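You operate a simulated robot arm through the tools that you are given. There is no shell and no other tool. Be economical: measure what you need, move in short steps, check, and stop when the job is done.

Carry out the task below with a simulated robot arm. There is one attempt and no reset: what you move stays moved.

TASK
Take the brown bucket on the bare end of the folding table and put it away on the upper shelf of the folding rack.

It is judged by the outcome, as a careful person would: the job done as asked, and still so three seconds after it is handed in. It fails if anything else is knocked over, pushed out of place, dropped, spilled or broken.

THE ROBOT
A 6-joint arm with a two-finger parallel gripper, fixed in place. Base frame: the origin is at the foot of the arm, x ahead of it, y to its left, z up. Lengths are in mm, angles in degrees, forces in N, time in s.
With the tool pointing down near the work surface it reaches from about 260 to 680 mm from the base axis. Its first joint turns from -66.0 to 66.0 degrees. Payload 2.9 kg.
Tool frame: the origin (TCP) lies between the finger pads and is the grasp point; the fingertips stand 30 mm ahead of it; z points along the fingers, y is the line along which they close. The gripper opens to 110 mm. The fingers are 20 mm wide and 10 mm thick; the gripper's body (48 by 112 mm) begins 55 mm behind the TCP.
Orientation is that of the tool frame in the base frame, as [roll, pitch, yaw] about the fixed x, y, z axes, in that order (R = Rz(yaw) Ry(pitch) Rx(roll)). With the fingers straight down and closing along the base's y, the tool's x points along the base's -x, its y along +y and its z along -z.

THE INTERFACE
- The arm moves only by the tool arm_command. Its argument "plan" is a list of rows, each a list of 4 numbers: the shift along the tool's x, y, z in cm, then the turn about the tool's z in degrees. In form: [[tx, ty, tz, yaw], ...]. A call has 1 to 20 rows; each row shifts and turns the commanded pose from where the row before left it, along the tool's axes as they then stand. "hand" is the gripper command, from -1 (shut) to 1 (fully open), values between in proportion, set as the call begins (left out, the last holds). A row lasts 0.2 s, in which the tool goes at most 50 mm and 8.6 degrees; a call with a longer step from one row to the next is refused whole, and so is a gripper value outside its range. A pose out of reach is approached as far as the arm can. The call stops where the force on the tool passes 40 N (or 10 N more than at its start, if that is more) or the arm is blocked; 0.2 s more then pass. The fingers move at their own pace (about 108 mm/s each) and stop on an object; they squeeze with about 42 N. The grip force told is the motor's: it shows also when the fingers shut on nothing. Time passes only in rows, and 0.2 s behind the last, so rows that do not move let the fingers close. It gives the time, the measured TCP pose, the force on the tool (base axes), the opening and the grip force at its end, in the units of the frame above (readings bear some noise), and new pictures: "views" is both (left out), scene, wrist or none.
- Cameras (640 x 400 px; columns grow to the right, rows downward): "scene" is fixed at [78.2, 436.4, 1390.2]; the picture's right is [-0.67, -0.74, 0.00], its down [-0.41, 0.37, -0.84] and it looks along [0.62, -0.56, -0.55] (base axes); focal length 336 px, centre (320, 200). "wrist" rides on the gripper at [-36, 0, -57] in the tool frame; the picture's right is [0.00, -1.00, 0.00], its down [0.97, 0.00, -0.24] and it looks along [0.24, 0.00, 0.97] (tool axes); focal length 218 px, centre (320, 200).
- measure_at(camera, pixels): for up to 12 pixels [column, row] of the newest picture of that camera ("zoom" is the newest enlarged one), the place [x, y, z] in the base frame of the surface seen there, good to about 3 mm, but the place of the scene camera against the robot may be out by one fixed shift of up to 12 mm in any direction. No time passes.
- zoom(camera, box): a new picture of the part [left, top, right, bottom] of that camera's present view, enlarged. No time passes.
- sign_off(): hands the job in; it is judged then, once.

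Work in short steps. Measure before you move; look again where a grasp or a placing could have gone wrong, and mend it. You have 60 turns and 120 pictures in all, the two below and enlarged ones among them. Open the gripper and draw the arm clear of the work before you hand the job in, unless the task says otherwise; then end with one line.

The tools are called after "Emit:" as a command line: name --pt "numbers of a row" for each row, then --argument value for the rest, lists and objects as JSON in quotes. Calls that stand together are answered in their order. arm_command: Moves the arm, as the interface text tells. Its arguments: {"type":"object","properties":{"plan":{"type":"array","items":{"type":"array","items":{"type":"number"}}},"hand":{"type":"number"},"views":{"type":"string","enum":["both","scene","wrist","none"]}},"required":["plan"]} The other tools are called the same way: measure_at (camera, pixels) gives the place of the surface under pixels of a picture; zoom (camera, box) takes an enlarged picture of a part of a camera's view; sign_off () hands the job in.

At the start:

```text
time_s: 0.0
eef_pos: [445.6, -155.4, 1107.2]
orientation: [-180.0, 0.0, 180.0]
ft_force: [-0.2, 0.2, -0.4]
finger_gap: 110.1
grip_force: 0.1
```

scene: 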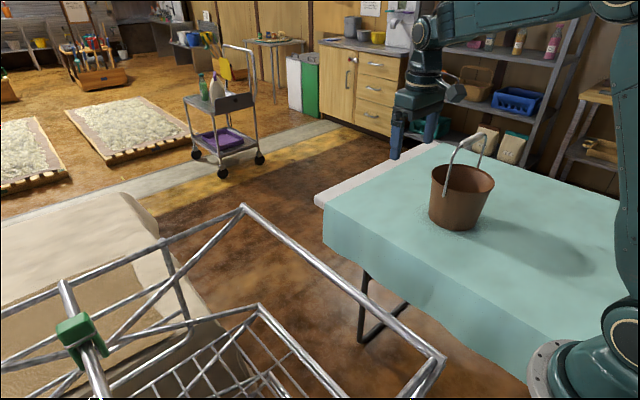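
wrist: 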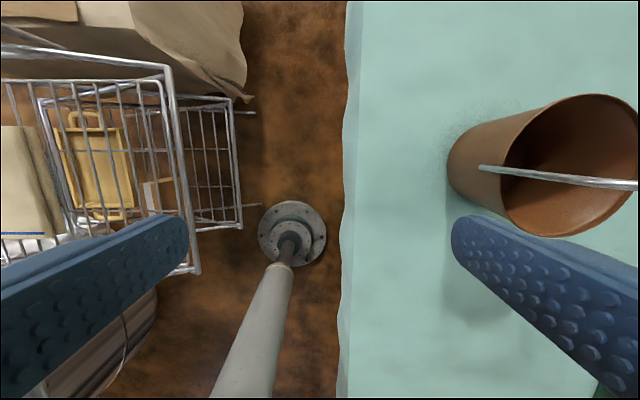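

The bucket sits around scene pixel (460,195), with its handle up at (465,150). The wire rack is at lower left. I'll measure the bucket and the rack.

Emit:
measure_at --camera "scene" --pixels '[[434, 165], [494, 180], [462, 163], [455, 228], [430, 210], [482, 225], [466, 140], [484, 137], [455, 160], [446, 193], [482, 153], [400, 230]]'

Emit:
measure_at --camera "scene" --pixels '[[241, 207], [440, 356], [340, 280], [65, 285], [150, 250], [258, 308], [300, 360], [200, 335], [75, 335], [330, 397], [240, 350], [120, 370]]'

Emit:
measure_at --camera "wrist" --pixels '[[80, 55], [172, 100], [195, 268], [42, 110], [60, 100], [235, 100], [240, 225], [200, 160], [100, 180], [20, 180], [150, 190], [30, 220]]'

Emit:
zoom --camera "scene" --box '[0, 190, 460, 400]'

Emit:
zoom --camera "scene" --box '[390, 110, 550, 250]'

Emit:
zoom --camera "wrist" --box '[0, 0, 260, 280]'

```text
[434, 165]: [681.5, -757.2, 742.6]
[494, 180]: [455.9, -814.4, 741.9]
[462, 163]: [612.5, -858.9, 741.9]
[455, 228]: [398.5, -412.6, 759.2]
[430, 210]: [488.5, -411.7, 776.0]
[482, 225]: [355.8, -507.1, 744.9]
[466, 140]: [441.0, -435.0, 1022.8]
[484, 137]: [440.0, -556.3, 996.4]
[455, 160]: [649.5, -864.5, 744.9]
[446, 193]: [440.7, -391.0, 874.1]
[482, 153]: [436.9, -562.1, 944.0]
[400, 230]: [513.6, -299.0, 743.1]
```

```text
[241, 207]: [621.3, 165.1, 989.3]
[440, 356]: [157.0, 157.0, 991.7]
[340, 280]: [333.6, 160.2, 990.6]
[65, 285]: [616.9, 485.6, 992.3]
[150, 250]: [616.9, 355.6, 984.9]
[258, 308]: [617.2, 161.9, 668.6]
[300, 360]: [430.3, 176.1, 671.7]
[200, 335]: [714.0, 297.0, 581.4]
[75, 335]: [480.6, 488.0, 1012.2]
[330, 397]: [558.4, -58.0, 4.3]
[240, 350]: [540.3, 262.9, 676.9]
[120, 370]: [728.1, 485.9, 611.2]
```

```text
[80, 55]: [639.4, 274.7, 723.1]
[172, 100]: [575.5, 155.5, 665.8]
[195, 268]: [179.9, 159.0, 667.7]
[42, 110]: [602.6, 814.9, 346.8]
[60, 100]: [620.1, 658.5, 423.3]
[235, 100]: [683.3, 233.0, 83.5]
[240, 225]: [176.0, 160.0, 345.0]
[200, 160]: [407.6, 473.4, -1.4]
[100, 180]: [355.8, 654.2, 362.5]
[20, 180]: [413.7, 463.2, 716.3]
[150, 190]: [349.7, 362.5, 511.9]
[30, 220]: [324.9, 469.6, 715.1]
```

```text
1.39 times, centred on (230, 295) of scene
```

zoom: 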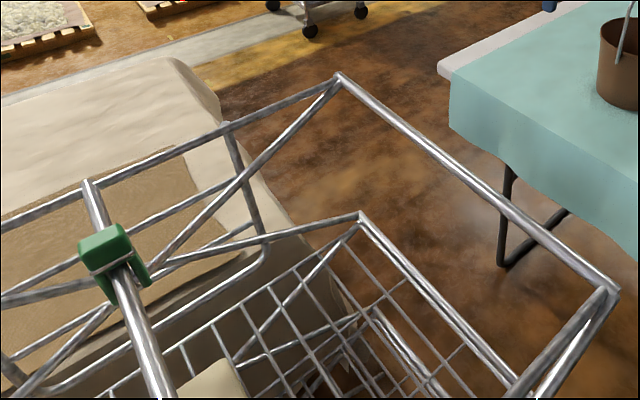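

```text
2.86 times, centred on (470, 180) of scene
```

zoom: 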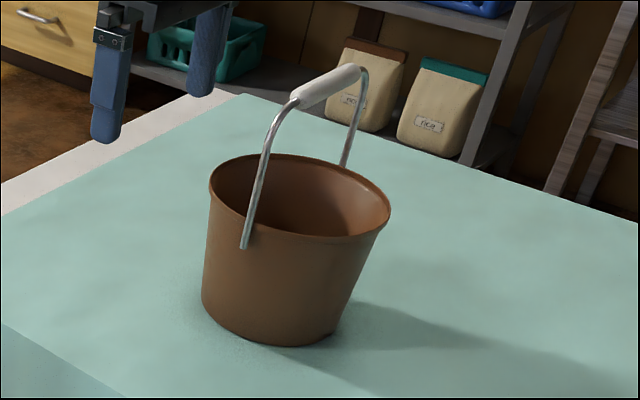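

```text
1.43 times, centred on (130, 140) of wrist
```

zoom: 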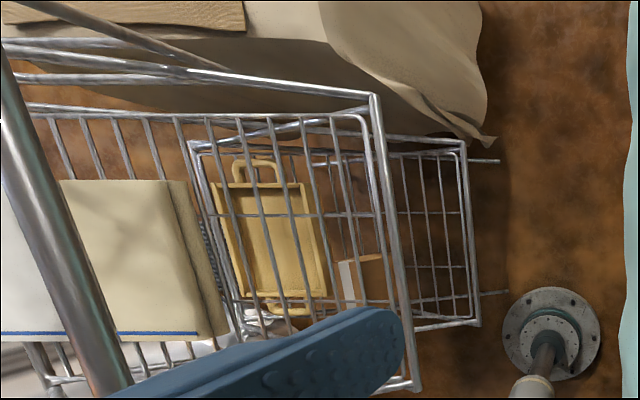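

The bucket's bail is upright and runs along y at x≈440. The rack's top frame is at z≈990 and the upper wire shelf at z≈668, so the way in is from above. I'll raise the arm and look down over the rack first.

Emit:
arm_command --pt "0 0 -4.5 0" --pt "0 0 -4.5 0" --pt "0 0 -4.5 0" --pt "0 0 -4.5 0" --pt "0 4 0 0" --pt "0 4 0 0" --pt "0 4 0 0" --pt "0 4 0 0" --pt "0 4 0 0" --pt "0 4 0 0" --pt "0 4 0 0" --pt "0 4 0 0" --pt "0 4 0 0" --pt "0 0 0 0"

```text
time_s: 3.0
eef_pos: [444.3, 208.0, 1284.9]
orientation: [-180.0, 0.0, 179.9]
ft_force: [-0.2, 0.2, 0.2]
finger_gap: 110.1
grip_force: 0.0
```

scene: 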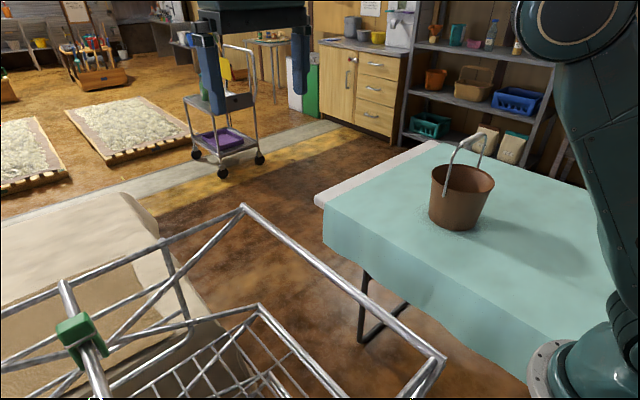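
wrist: 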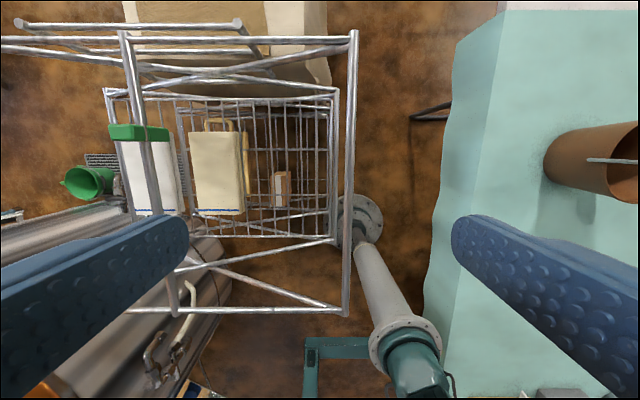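

Emit:
zoom --camera "wrist" --box '[80, 20, 380, 330]'

Emit:
measure_at --camera "wrist" --pixels '[[334, 92], [332, 236], [108, 95], [220, 237], [241, 140], [240, 212], [195, 140], [197, 210], [282, 190], [282, 177], [262, 176], [290, 206]]'

Emit:
measure_at --camera "wrist" --pixels '[[353, 35], [346, 312], [126, 36], [148, 170], [137, 133], [300, 302], [300, 39], [350, 150], [300, 255], [250, 238], [208, 265], [260, 75]]'

```text
1.29 times, centred on (230, 175) of wrist
```

zoom: 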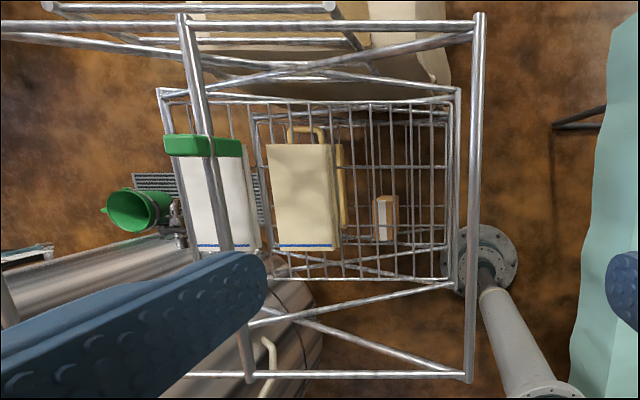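

```text
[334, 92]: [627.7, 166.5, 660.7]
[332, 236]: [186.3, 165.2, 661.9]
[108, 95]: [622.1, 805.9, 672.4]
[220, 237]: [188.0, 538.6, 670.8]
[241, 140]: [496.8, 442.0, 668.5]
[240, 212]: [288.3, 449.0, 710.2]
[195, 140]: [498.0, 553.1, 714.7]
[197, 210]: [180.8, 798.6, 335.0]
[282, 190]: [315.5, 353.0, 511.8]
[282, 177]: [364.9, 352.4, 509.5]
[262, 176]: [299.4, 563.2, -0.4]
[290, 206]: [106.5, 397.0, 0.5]
```

```text
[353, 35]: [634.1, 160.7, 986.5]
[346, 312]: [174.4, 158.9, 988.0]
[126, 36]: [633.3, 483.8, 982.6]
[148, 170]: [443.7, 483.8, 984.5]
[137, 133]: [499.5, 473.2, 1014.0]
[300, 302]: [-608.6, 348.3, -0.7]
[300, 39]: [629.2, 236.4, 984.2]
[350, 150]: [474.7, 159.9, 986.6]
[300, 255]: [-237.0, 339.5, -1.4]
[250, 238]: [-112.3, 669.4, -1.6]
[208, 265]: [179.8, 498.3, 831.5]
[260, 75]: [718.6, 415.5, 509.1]
```

The upper shelf (z≈668) is free over x 190–625 and y 165–435. The top opening lies between bars at y≈160 and y≈484. Now I'll go over to the bucket and turn 90° so the fingers close across the bail.

Emit:
arm_command --pt "0 -4.6 1 0" --pt "0 -4.6 1 0" --pt "0 -4.6 1 0" --pt "0 -4.6 1 0" --pt "0 -4.6 1 0" --pt "0 -4.6 1 0" --pt "0 -4.6 1 0" --pt "0 -4.6 1 0" --pt "0 -4.6 1 0" --pt "0 -4.6 1 0" --pt "0 -4.6 1 0" --pt "0 -4.6 1 0" --pt "0 -4.6 1 0" --views "none"

Emit:
arm_command --pt "0 0 0 8.2" --pt "0 0 0 8.2" --pt "0 0 0 8.2" --pt "0 0 0 8.2" --pt "0 0 0 8.2" --pt "0 0 0 8.2" --pt "0 0 0 8.2" --pt "0 0 0 8.2" --pt "0 0 0 8.2" --pt "0 0 0 8.2" --pt "0 0 0 8" --pt "0 0 0 0"

```text
time_s: 5.8
eef_pos: [444.7, -393.4, 1158.2]
orientation: [-180.0, 0.0, -180.0]
ft_force: [-0.2, 0.1, -0.2]
finger_gap: 109.8
grip_force: 0.0
```

```text
time_s: 8.4
eef_pos: [445.2, -393.7, 1156.2]
orientation: [180.0, 0.1, 90.0]
ft_force: [-0.1, 0.5, 0.4]
finger_gap: 110.0
grip_force: 0.1
```

scene: 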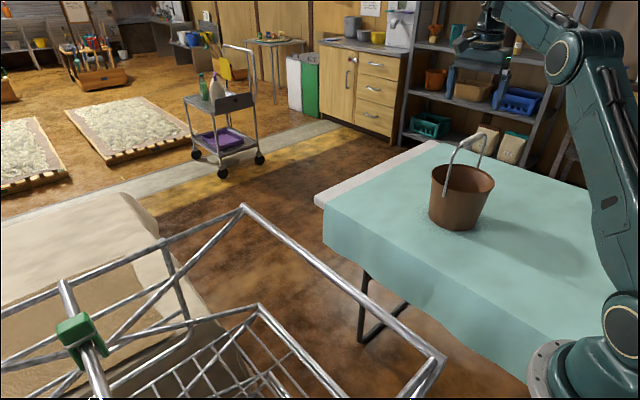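
wrist: 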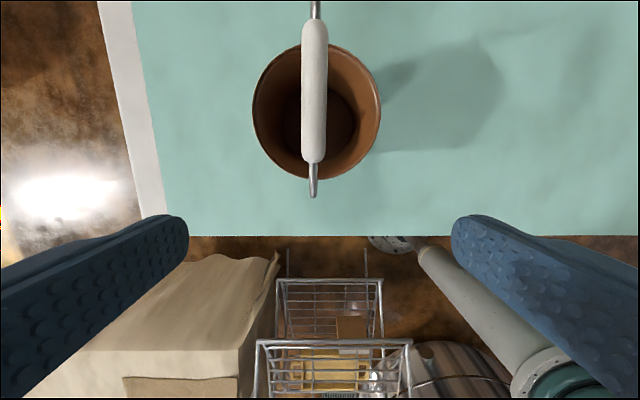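

Emit:
measure_at --camera "wrist" --pixels '[[315, 28], [314, 60], [313, 90], [312, 120], [312, 150], [303, 100], [323, 100], [256, 100], [378, 100], [310, 185], [318, 5], [330, 130]]'

```text
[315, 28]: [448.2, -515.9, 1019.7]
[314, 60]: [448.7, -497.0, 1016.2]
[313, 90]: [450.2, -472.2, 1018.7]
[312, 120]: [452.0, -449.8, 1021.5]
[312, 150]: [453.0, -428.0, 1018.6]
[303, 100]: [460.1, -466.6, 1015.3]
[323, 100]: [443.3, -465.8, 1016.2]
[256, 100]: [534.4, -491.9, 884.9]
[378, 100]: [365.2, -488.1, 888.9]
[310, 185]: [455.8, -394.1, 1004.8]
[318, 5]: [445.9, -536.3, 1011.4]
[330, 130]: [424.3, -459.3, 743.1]
```

The bail grip is centred at about (450, -472, 1009), running along y with a ~3° twist. I'll align over it, look, then descend.

Emit:
arm_command --pt "-4 0.3 0 0" --pt "-3.9 0.2 0 3" --pt "0 0 4 0" --pt "0 0 4 0" --pt "0 0 0 0"

```text
time_s: 9.6
eef_pos: [437.6, -439.9, 1064.7]
orientation: [-180.0, 0.1, 87.0]
ft_force: [-0.6, -0.9, 1.1]
finger_gap: 110.0
grip_force: 0.0
out of reach, approached as far as the arm can: row 1, 2
```

scene: 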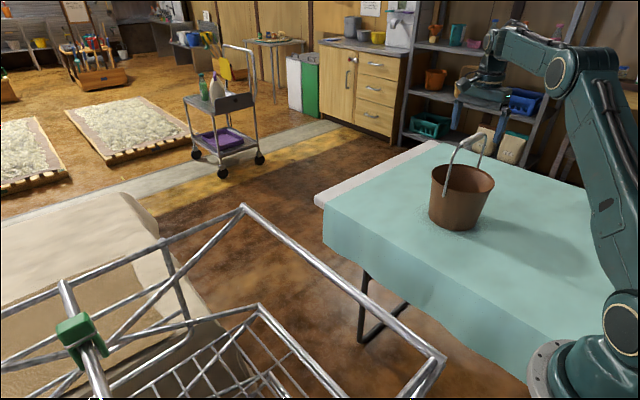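
wrist: 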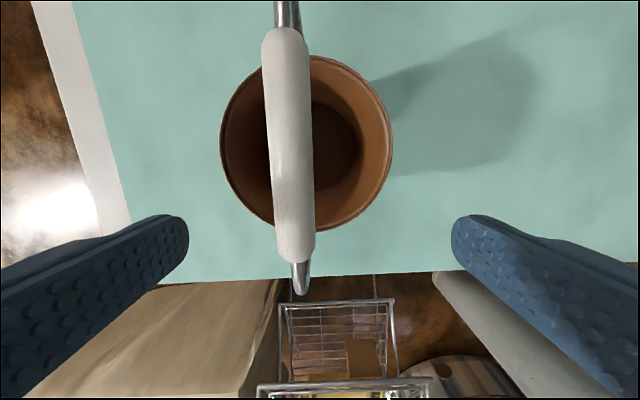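

The arm is at its reach limit at this height. It should reach further out lower down, and the fingers already straddle the grip, so I'll descend in small steps.

Emit:
arm_command --pt "0 0 2 0" --pt "0 0 2 0" --pt "0 0 1.5 0" --pt "0 0 0 0" --pt "0 0 0 0"

```text
time_s: 10.8
eef_pos: [438.9, -438.5, 1008.5]
orientation: [180.0, 0.0, 87.0]
ft_force: [0.2, 0.6, 0.5]
finger_gap: 110.0
grip_force: 0.0
```

scene: 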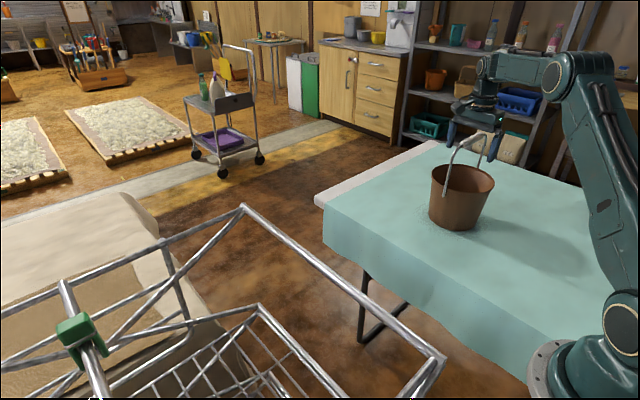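
wrist: 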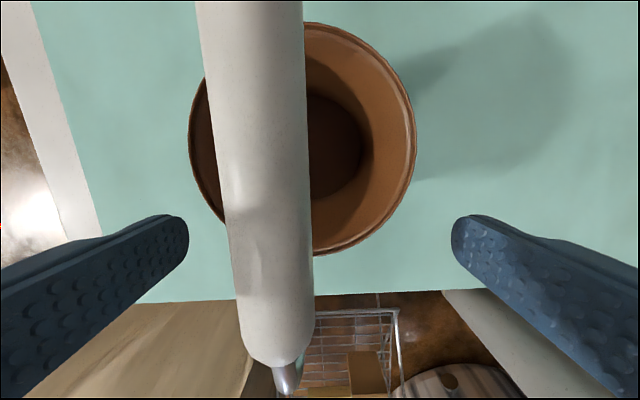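

Now at z 1008.5 but 33 mm short along the grip. I'll move outward along it and recentre across it.

Emit:
arm_command --pt "0 1.1 0 0" --pt "-1.5 0 0 0" --pt "-1.5 0 0 0" --pt "-0.4 0 0 0" --pt "0 0 0 0"

```text
time_s: 12.0
eef_pos: [446.8, -473.7, 1007.9]
orientation: [180.0, -0.1, 87.0]
ft_force: [1.0, -0.1, -0.1]
finger_gap: 110.0
grip_force: 0.1
```

scene: 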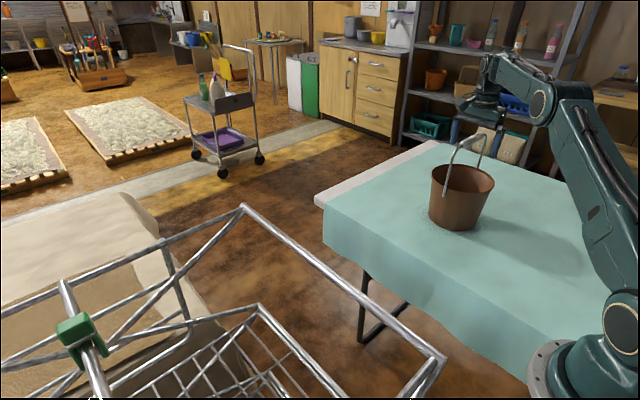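
wrist: 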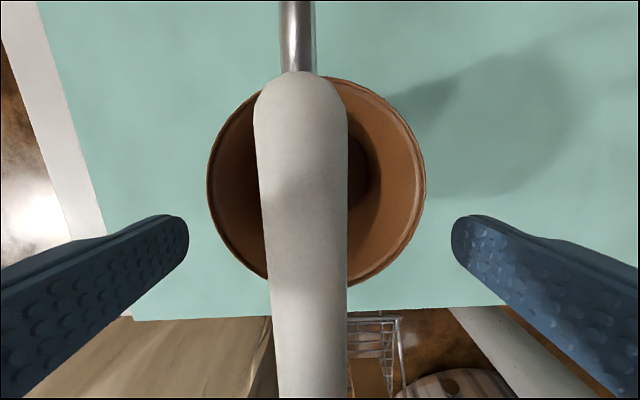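

The TCP is at (447, -474, 1008), on the middle of the grip. I'll nudge 3 mm and close.

Emit:
arm_command --pt "0 0.3 0 0" --pt "0 0 0 0" --pt "0 0 0 0" --pt "0 0 0 0" --pt "0 0 0 0" --hand -1

```text
time_s: 13.2
eef_pos: [449.3, -474.7, 1006.3]
orientation: [180.0, 0.0, 87.0]
ft_force: [0.1, -0.5, -0.2]
finger_gap: 21.3
grip_force: 41.6
```

scene: 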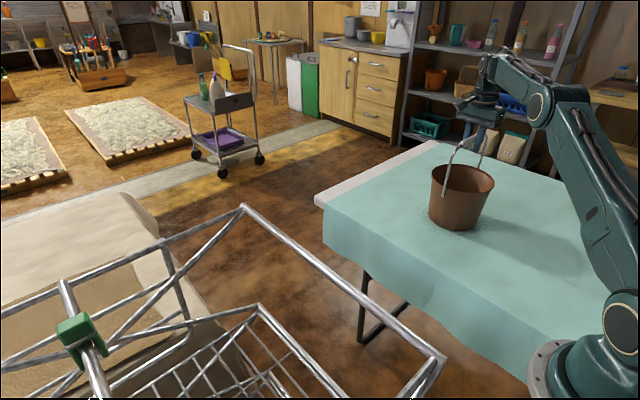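
wrist: 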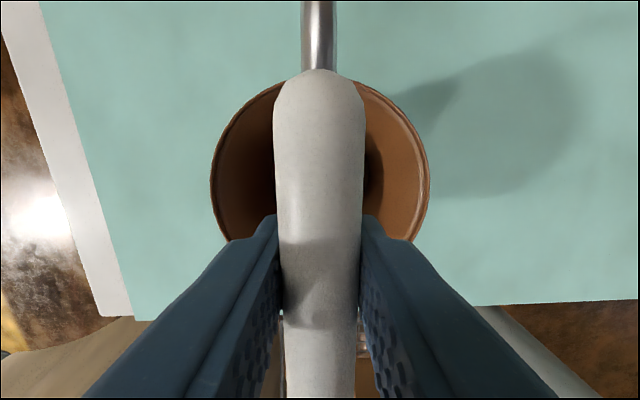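

The grip holds at a 21 mm gap. I'll lift slowly, drawing slightly inward.

Emit:
arm_command --pt "0 0 -0.5 0" --pt "0 0 -0.7 0" --pt "0.5 0 -0.8 0" --pt "0.5 0 -1 0" --pt "0.8 0 -1 0" --pt "0 0 0 0"

```text
time_s: 14.6
eef_pos: [449.8, -454.6, 1048.6]
orientation: [180.0, 0.0, 87.0]
ft_force: [-0.4, 0.0, -2.2]
finger_gap: 21.0
grip_force: 42.2
```

scene: 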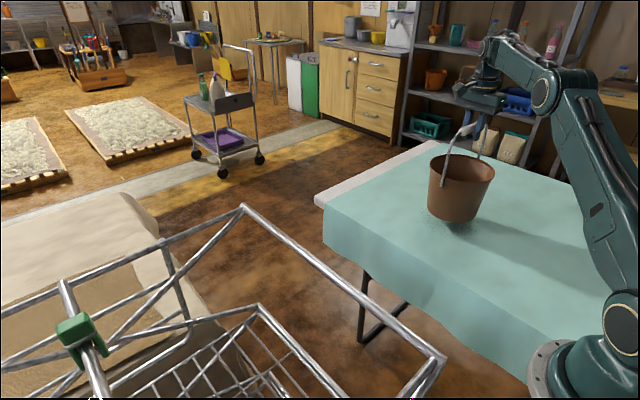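
wrist: 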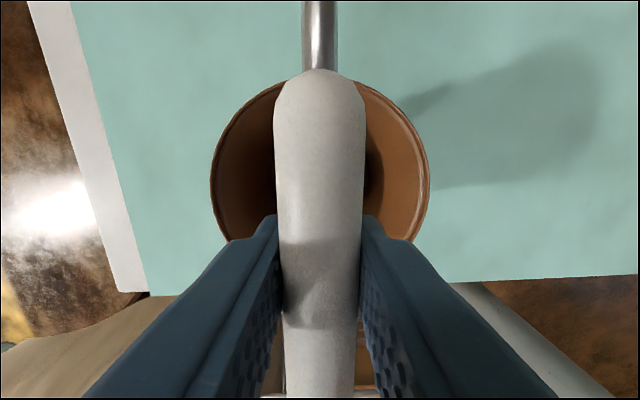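

The bucket hangs clean, with its bottom about 264 mm below the TCP. I'll rise while drawing in toward y≈-200.

Emit:
arm_command --pt "1 0 -1 0" --pt "2 0 -2 0" --pt "3 -0.1 -3 0" --pt "3 -0.2 -3 0" --pt "3 -0.2 -3 0" --pt "3 -0.2 -3 0" --pt "3 -0.2 -3 0" --pt "3 -0.2 -3 0" --pt "3 -0.2 -2.5 0" --pt "2 -0.1 -2 0" --pt "1 0 -0.5 0" --pt "0 0 0 0" --views "scene"

```text
time_s: 17.2
eef_pos: [451.9, -187.3, 1307.3]
orientation: [-180.0, 0.0, 87.0]
ft_force: [-0.4, 0.0, -2.4]
finger_gap: 21.3
grip_force: 41.8
```

scene: 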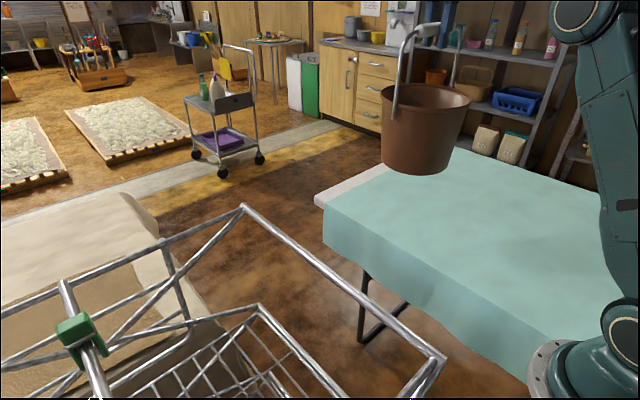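

Height is now 1307, with the bucket bottom at about z 1043. I'll turn back to yaw ≈180 here, away from the rack.

Emit:
arm_command --pt "0 0 0 -2" --pt "0 0 0 -4" --pt "0 0 0 -5" --pt "0 0 0 -6" --pt "0 0 0 -6" --pt "0 0 0 -6" --pt "0 0 0 -6" --pt "0 0 0 -6" --pt "0 0 0 -6" --pt "0 0 0 -6" --pt "0 0 0 -6" --pt "0 0 0 -6" --pt "0 0 0 -6" --pt "0 0 0 -6" --pt "0 0 0 -6" --pt "0 0 0 -5" --pt "0 0 0 -3" --pt "0 0 0 -2" --pt "0 0 0 0"

```text
time_s: 21.2
eef_pos: [449.3, -186.0, 1308.1]
orientation: [180.0, -0.1, -179.9]
ft_force: [0.1, 0.3, -2.1]
finger_gap: 21.1
grip_force: 42.2
```

scene: 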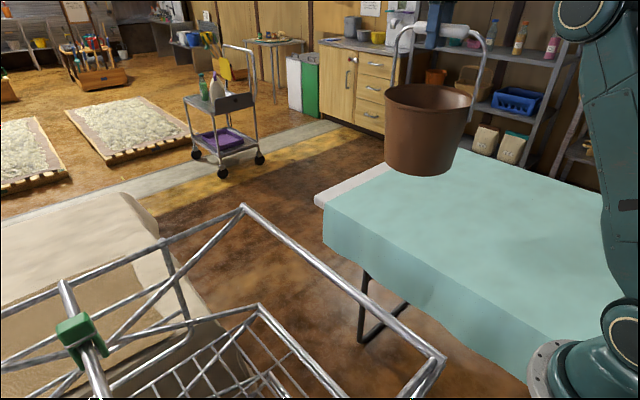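
wrist: 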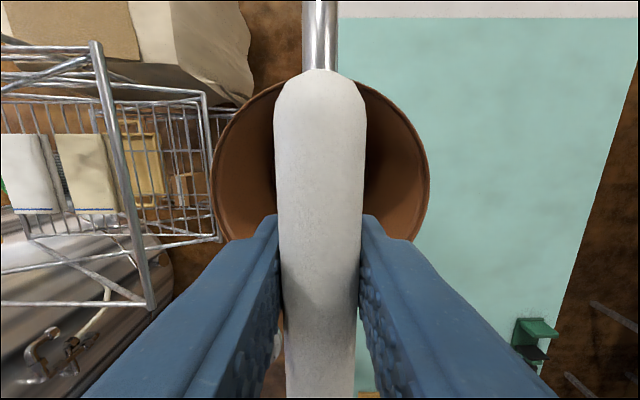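

Now translate over the rack to about (410, 300) with a gentle ramp, keeping height.

Emit:
arm_command --pt "0 0.5 0 0" --pt "0 1.2 0 0" --pt "0.2 2 0 0" --pt "0.3 3 0 0" --pt "0.3 3.5 0 0" --pt "0.3 3.5 0 0" --pt "0.3 3.5 0 0" --pt "0.3 3.5 0 0" --pt "0.3 3.5 0 0" --pt "0.3 3.5 0 0" --pt "0.3 3.5 0 0" --pt "0.3 3.5 0 0" --pt "0.3 3.5 0 0" --pt "0.3 3.3 0 0" --pt "0.3 3 0 0" --pt "0 2 0 0" --pt "0 1.2 0 0" --pt "0 0.7 0 0" --pt "0 0 0 0" --pt "0 0 0 0"

```text
time_s: 25.4
eef_pos: [410.5, 296.0, 1302.4]
orientation: [179.8, 0.2, -180.0]
ft_force: [0.0, 0.0, -3.0]
finger_gap: 21.2
grip_force: 42.2
out of reach, approached as far as the arm can: row 17
```

scene: 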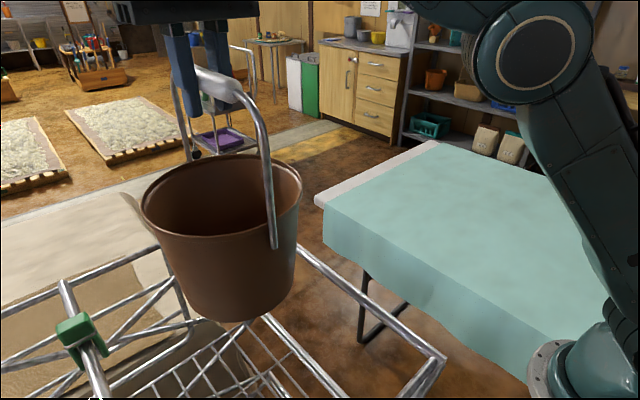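
wrist: 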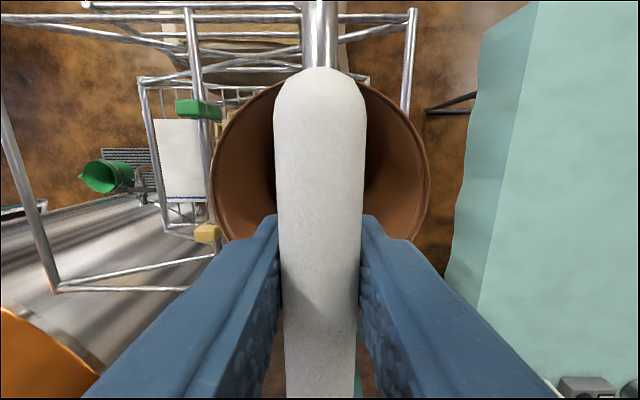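

The bucket hangs centred between the bars (y 296). I'll lower it in stages.

Emit:
arm_command --pt "0 0 1 0" --pt "0 0 2 0" --pt "0 0 3 0" --pt "0 0 3 0" --pt "0 0 3 0" --pt "0 0 3 0" --pt "0 0 2 0" --pt "0 0 1 0" --pt "0 0 0 0"

```text
time_s: 27.4
eef_pos: [408.9, 298.5, 1125.0]
orientation: [-179.9, 0.0, -180.0]
ft_force: [-0.2, 0.6, -3.1]
finger_gap: 21.5
grip_force: 42.6
```

scene: 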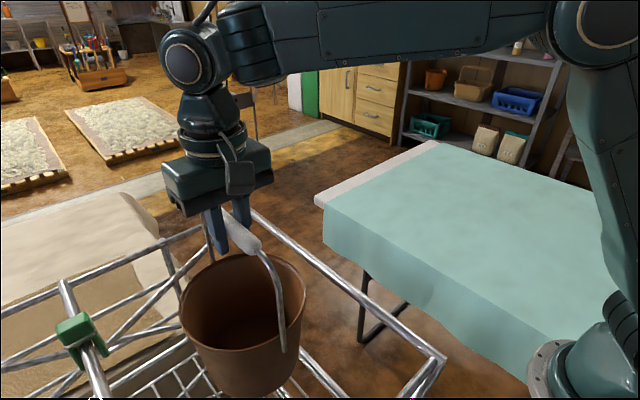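
wrist: 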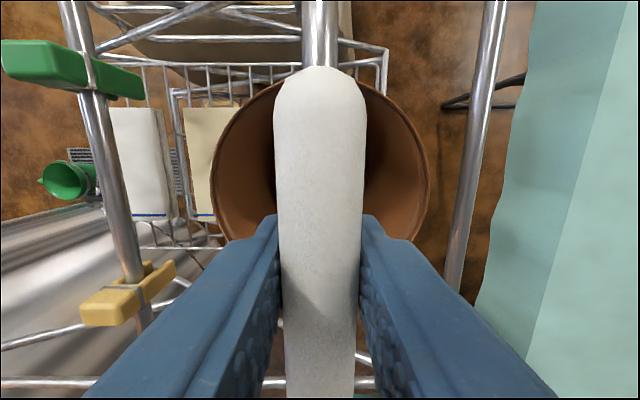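

Emit:
arm_command --pt "0 0 1 0" --pt "0 0 2 0" --pt "0 0 2.5 0" --pt "0 0 2.5 0" --pt "0 0 2.5 0" --pt "0 0 2.5 0" --pt "0 0 2 0" --pt "0 0 1 0" --pt "0 0 0 0"

```text
time_s: 29.4
eef_pos: [411.6, 295.8, 961.9]
orientation: [-180.0, 0.2, 180.0]
ft_force: [0.4, 0.1, -2.0]
finger_gap: 21.3
grip_force: 42.2
```

scene: 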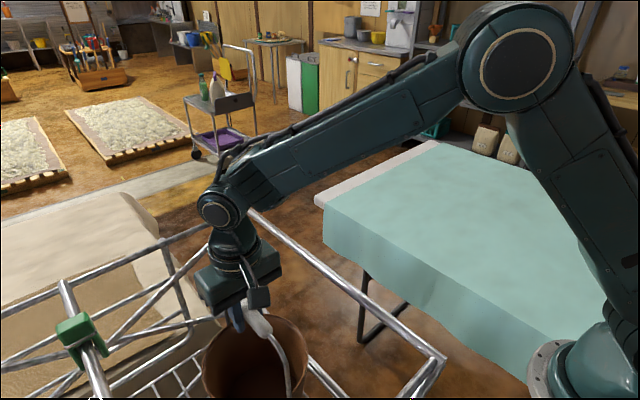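
wrist: 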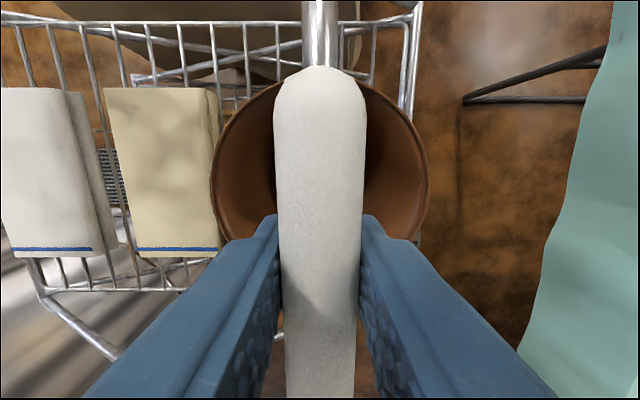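

Emit:
measure_at --camera "wrist" --pixels '[[208, 120], [215, 120], [200, 240], [217, 245], [405, 120], [222, 180], [260, 285], [230, 100]]'

Emit:
arm_command --pt "0 0 0.5 0" --pt "0 0 0.5 0" --pt "0 0 0.4 0" --pt "0 0 0.4 0" --pt "0 0 0 0" --views "none"

```text
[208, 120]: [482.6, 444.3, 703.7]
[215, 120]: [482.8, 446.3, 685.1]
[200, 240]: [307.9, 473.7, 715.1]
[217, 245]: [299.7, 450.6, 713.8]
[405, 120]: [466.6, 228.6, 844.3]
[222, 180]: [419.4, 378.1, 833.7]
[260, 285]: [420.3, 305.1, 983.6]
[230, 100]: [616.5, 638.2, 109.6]
```

```text
time_s: 30.6
eef_pos: [411.2, 294.2, 946.0]
orientation: [180.0, -0.1, 180.0]
ft_force: [-0.5, 0.2, -2.8]
finger_gap: 21.1
grip_force: 42.1
```

The towel edge is at y≈445 and the bucket's outer edge at 380, which leaves enough room. I'll creep down until the load comes off the tool.

Emit:
arm_command --pt "0 0 0.3 0" --pt "0 0 0.3 0" --pt "0 0 0.2 0" --pt "0 0 0 0" --views "none"

Emit:
arm_command --pt "0 0 0.2 0" --pt "0 0 0.2 0" --pt "0 0 0 0" --views "none"

```text
time_s: 31.6
eef_pos: [411.3, 296.6, 940.2]
orientation: [-180.0, 0.1, -180.0]
ft_force: [-0.2, 0.3, 4.3]
finger_gap: 20.8
grip_force: 42.4
```

```text
time_s: 32.4
eef_pos: [412.5, 296.4, 937.0]
orientation: [179.9, 0.3, 180.0]
ft_force: [-5.9, -4.6, 36.2]
finger_gap: 21.0
grip_force: 42.0
```

Contact came at z≈940 and the tool is now pressing, so I'll back off 3 mm and look.

Emit:
arm_command --pt "0 0 -0.3 0" --pt "0 0 0 0"

```text
time_s: 33.0
eef_pos: [411.9, 296.0, 936.7]
orientation: [-179.9, 0.0, -180.0]
ft_force: [2.2, -0.3, 6.2]
finger_gap: 21.0
grip_force: 41.8
```

scene: 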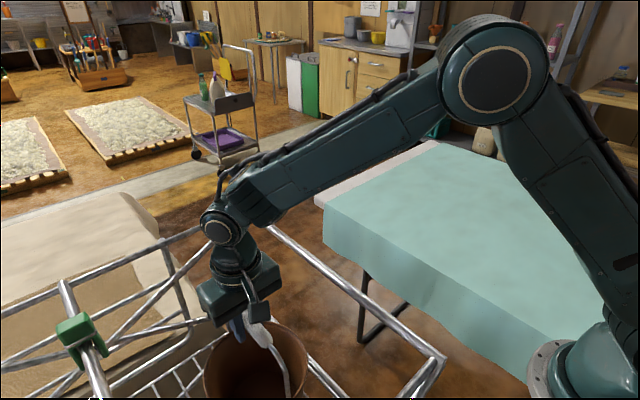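
wrist: 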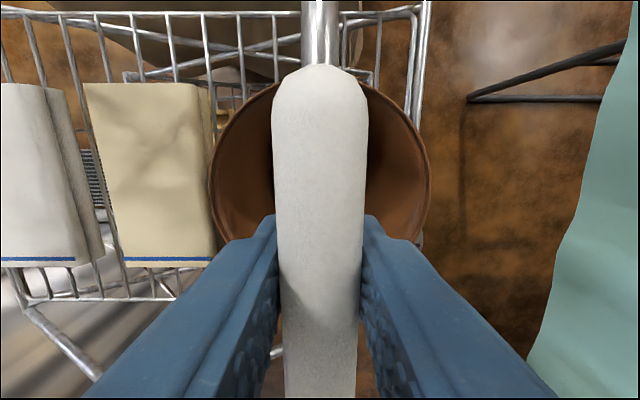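

The bucket is resting upright on the shelf with a slight residual push of 6 N. I'll open the fingers.

Emit:
arm_command --pt "0 0 0 0" --pt "0 0 0 0" --pt "0 0 0 0" --pt "0 0 0 0" --hand 0.4

```text
time_s: 34.0
eef_pos: [412.4, 296.0, 937.7]
orientation: [179.9, 0.0, 180.0]
ft_force: [-1.2, -0.6, -0.6]
finger_gap: 77.1
grip_force: 0.1
```

scene: 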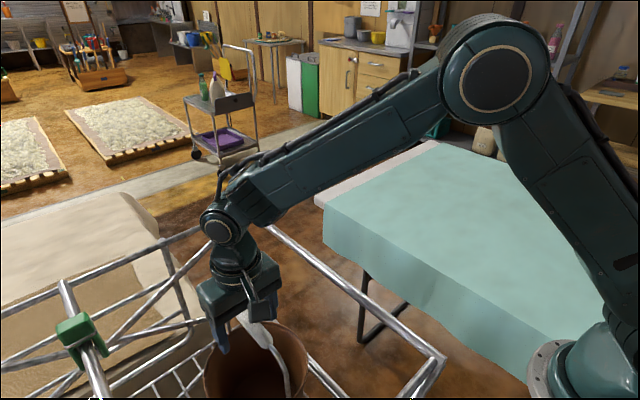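
wrist: 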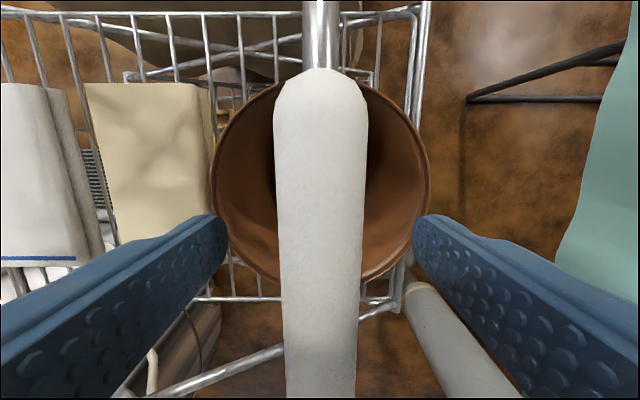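

Released, with the bail still upright. I'll retract straight up.

Emit:
arm_command --pt "0 0 -1 0" --pt "0 0 -2 0" --pt "0 0 -3 0" --pt "0 0 -4 0" --pt "0 0 -4 0" --pt "0 0 -4 0" --pt "0 0 -4 0" --pt "0 0 -4 0" --pt "0 0 -4 0" --pt "0 0 0 0"

```text
time_s: 36.2
eef_pos: [411.3, 294.3, 1239.1]
orientation: [179.9, -0.1, -180.0]
ft_force: [0.5, -0.3, 0.5]
finger_gap: 76.9
grip_force: 0.0
```

scene: 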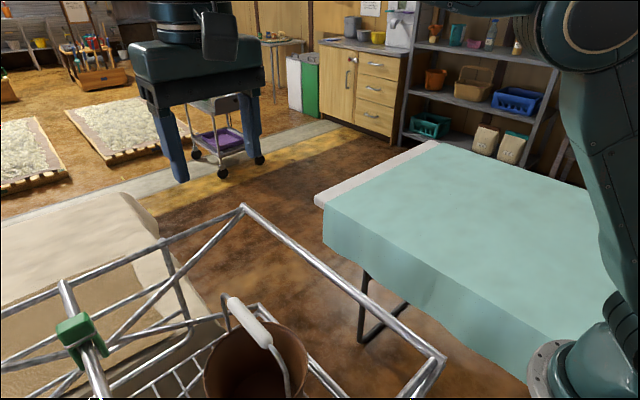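
wrist: 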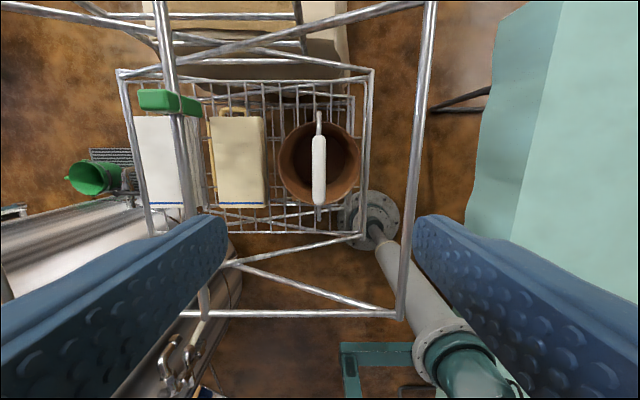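

The bucket stands on the upper shelf clear of the towels. I'll draw the arm away from the rack and take a last look.

Emit:
arm_command --pt "0 -2 -1 0" --pt "0 -4 -1 0" --pt "0 -4.5 0 0" --pt "0 -4.5 0 0" --pt "0 -4.5 0 0" --pt "0 -4.5 0 0" --pt "0 -4.5 0 0" --pt "0 -4.5 0 0" --pt "0 -4 0 0" --pt "0 0 0 0" --pt "0 0 0 0" --hand 1

```text
time_s: 38.6
eef_pos: [411.5, -71.9, 1258.5]
orientation: [-180.0, 0.0, 180.0]
ft_force: [0.2, 0.0, 1.4]
finger_gap: 109.8
grip_force: 0.1
```

scene: 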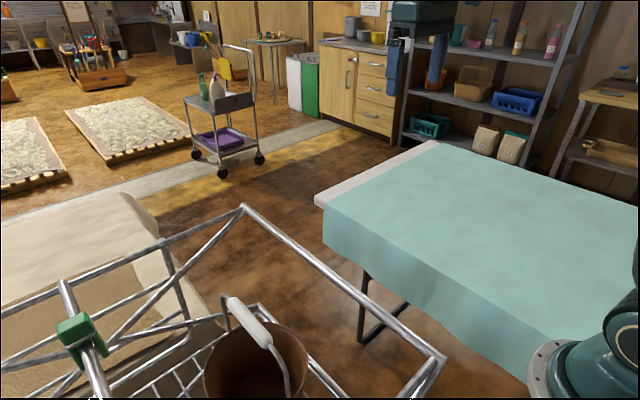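
wrist: 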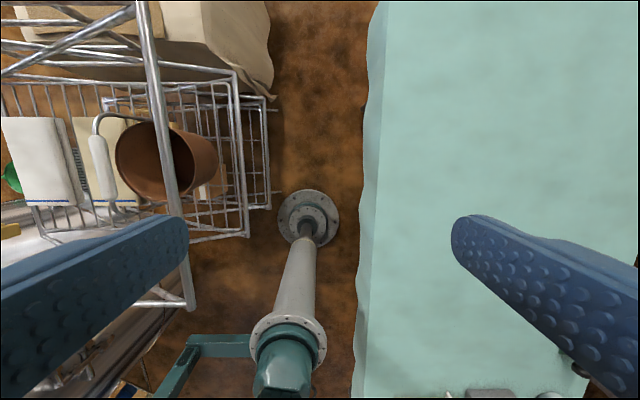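

The bucket is stable on the upper shelf, nothing else has moved, and the arm is clear, so I'm handing the job in.

Emit:
sign_off

```text
The job is handed in.
```

The brown bucket is standing upright on the upper shelf of the folding rack, nothing else was disturbed, and the arm is clear with its gripper open.
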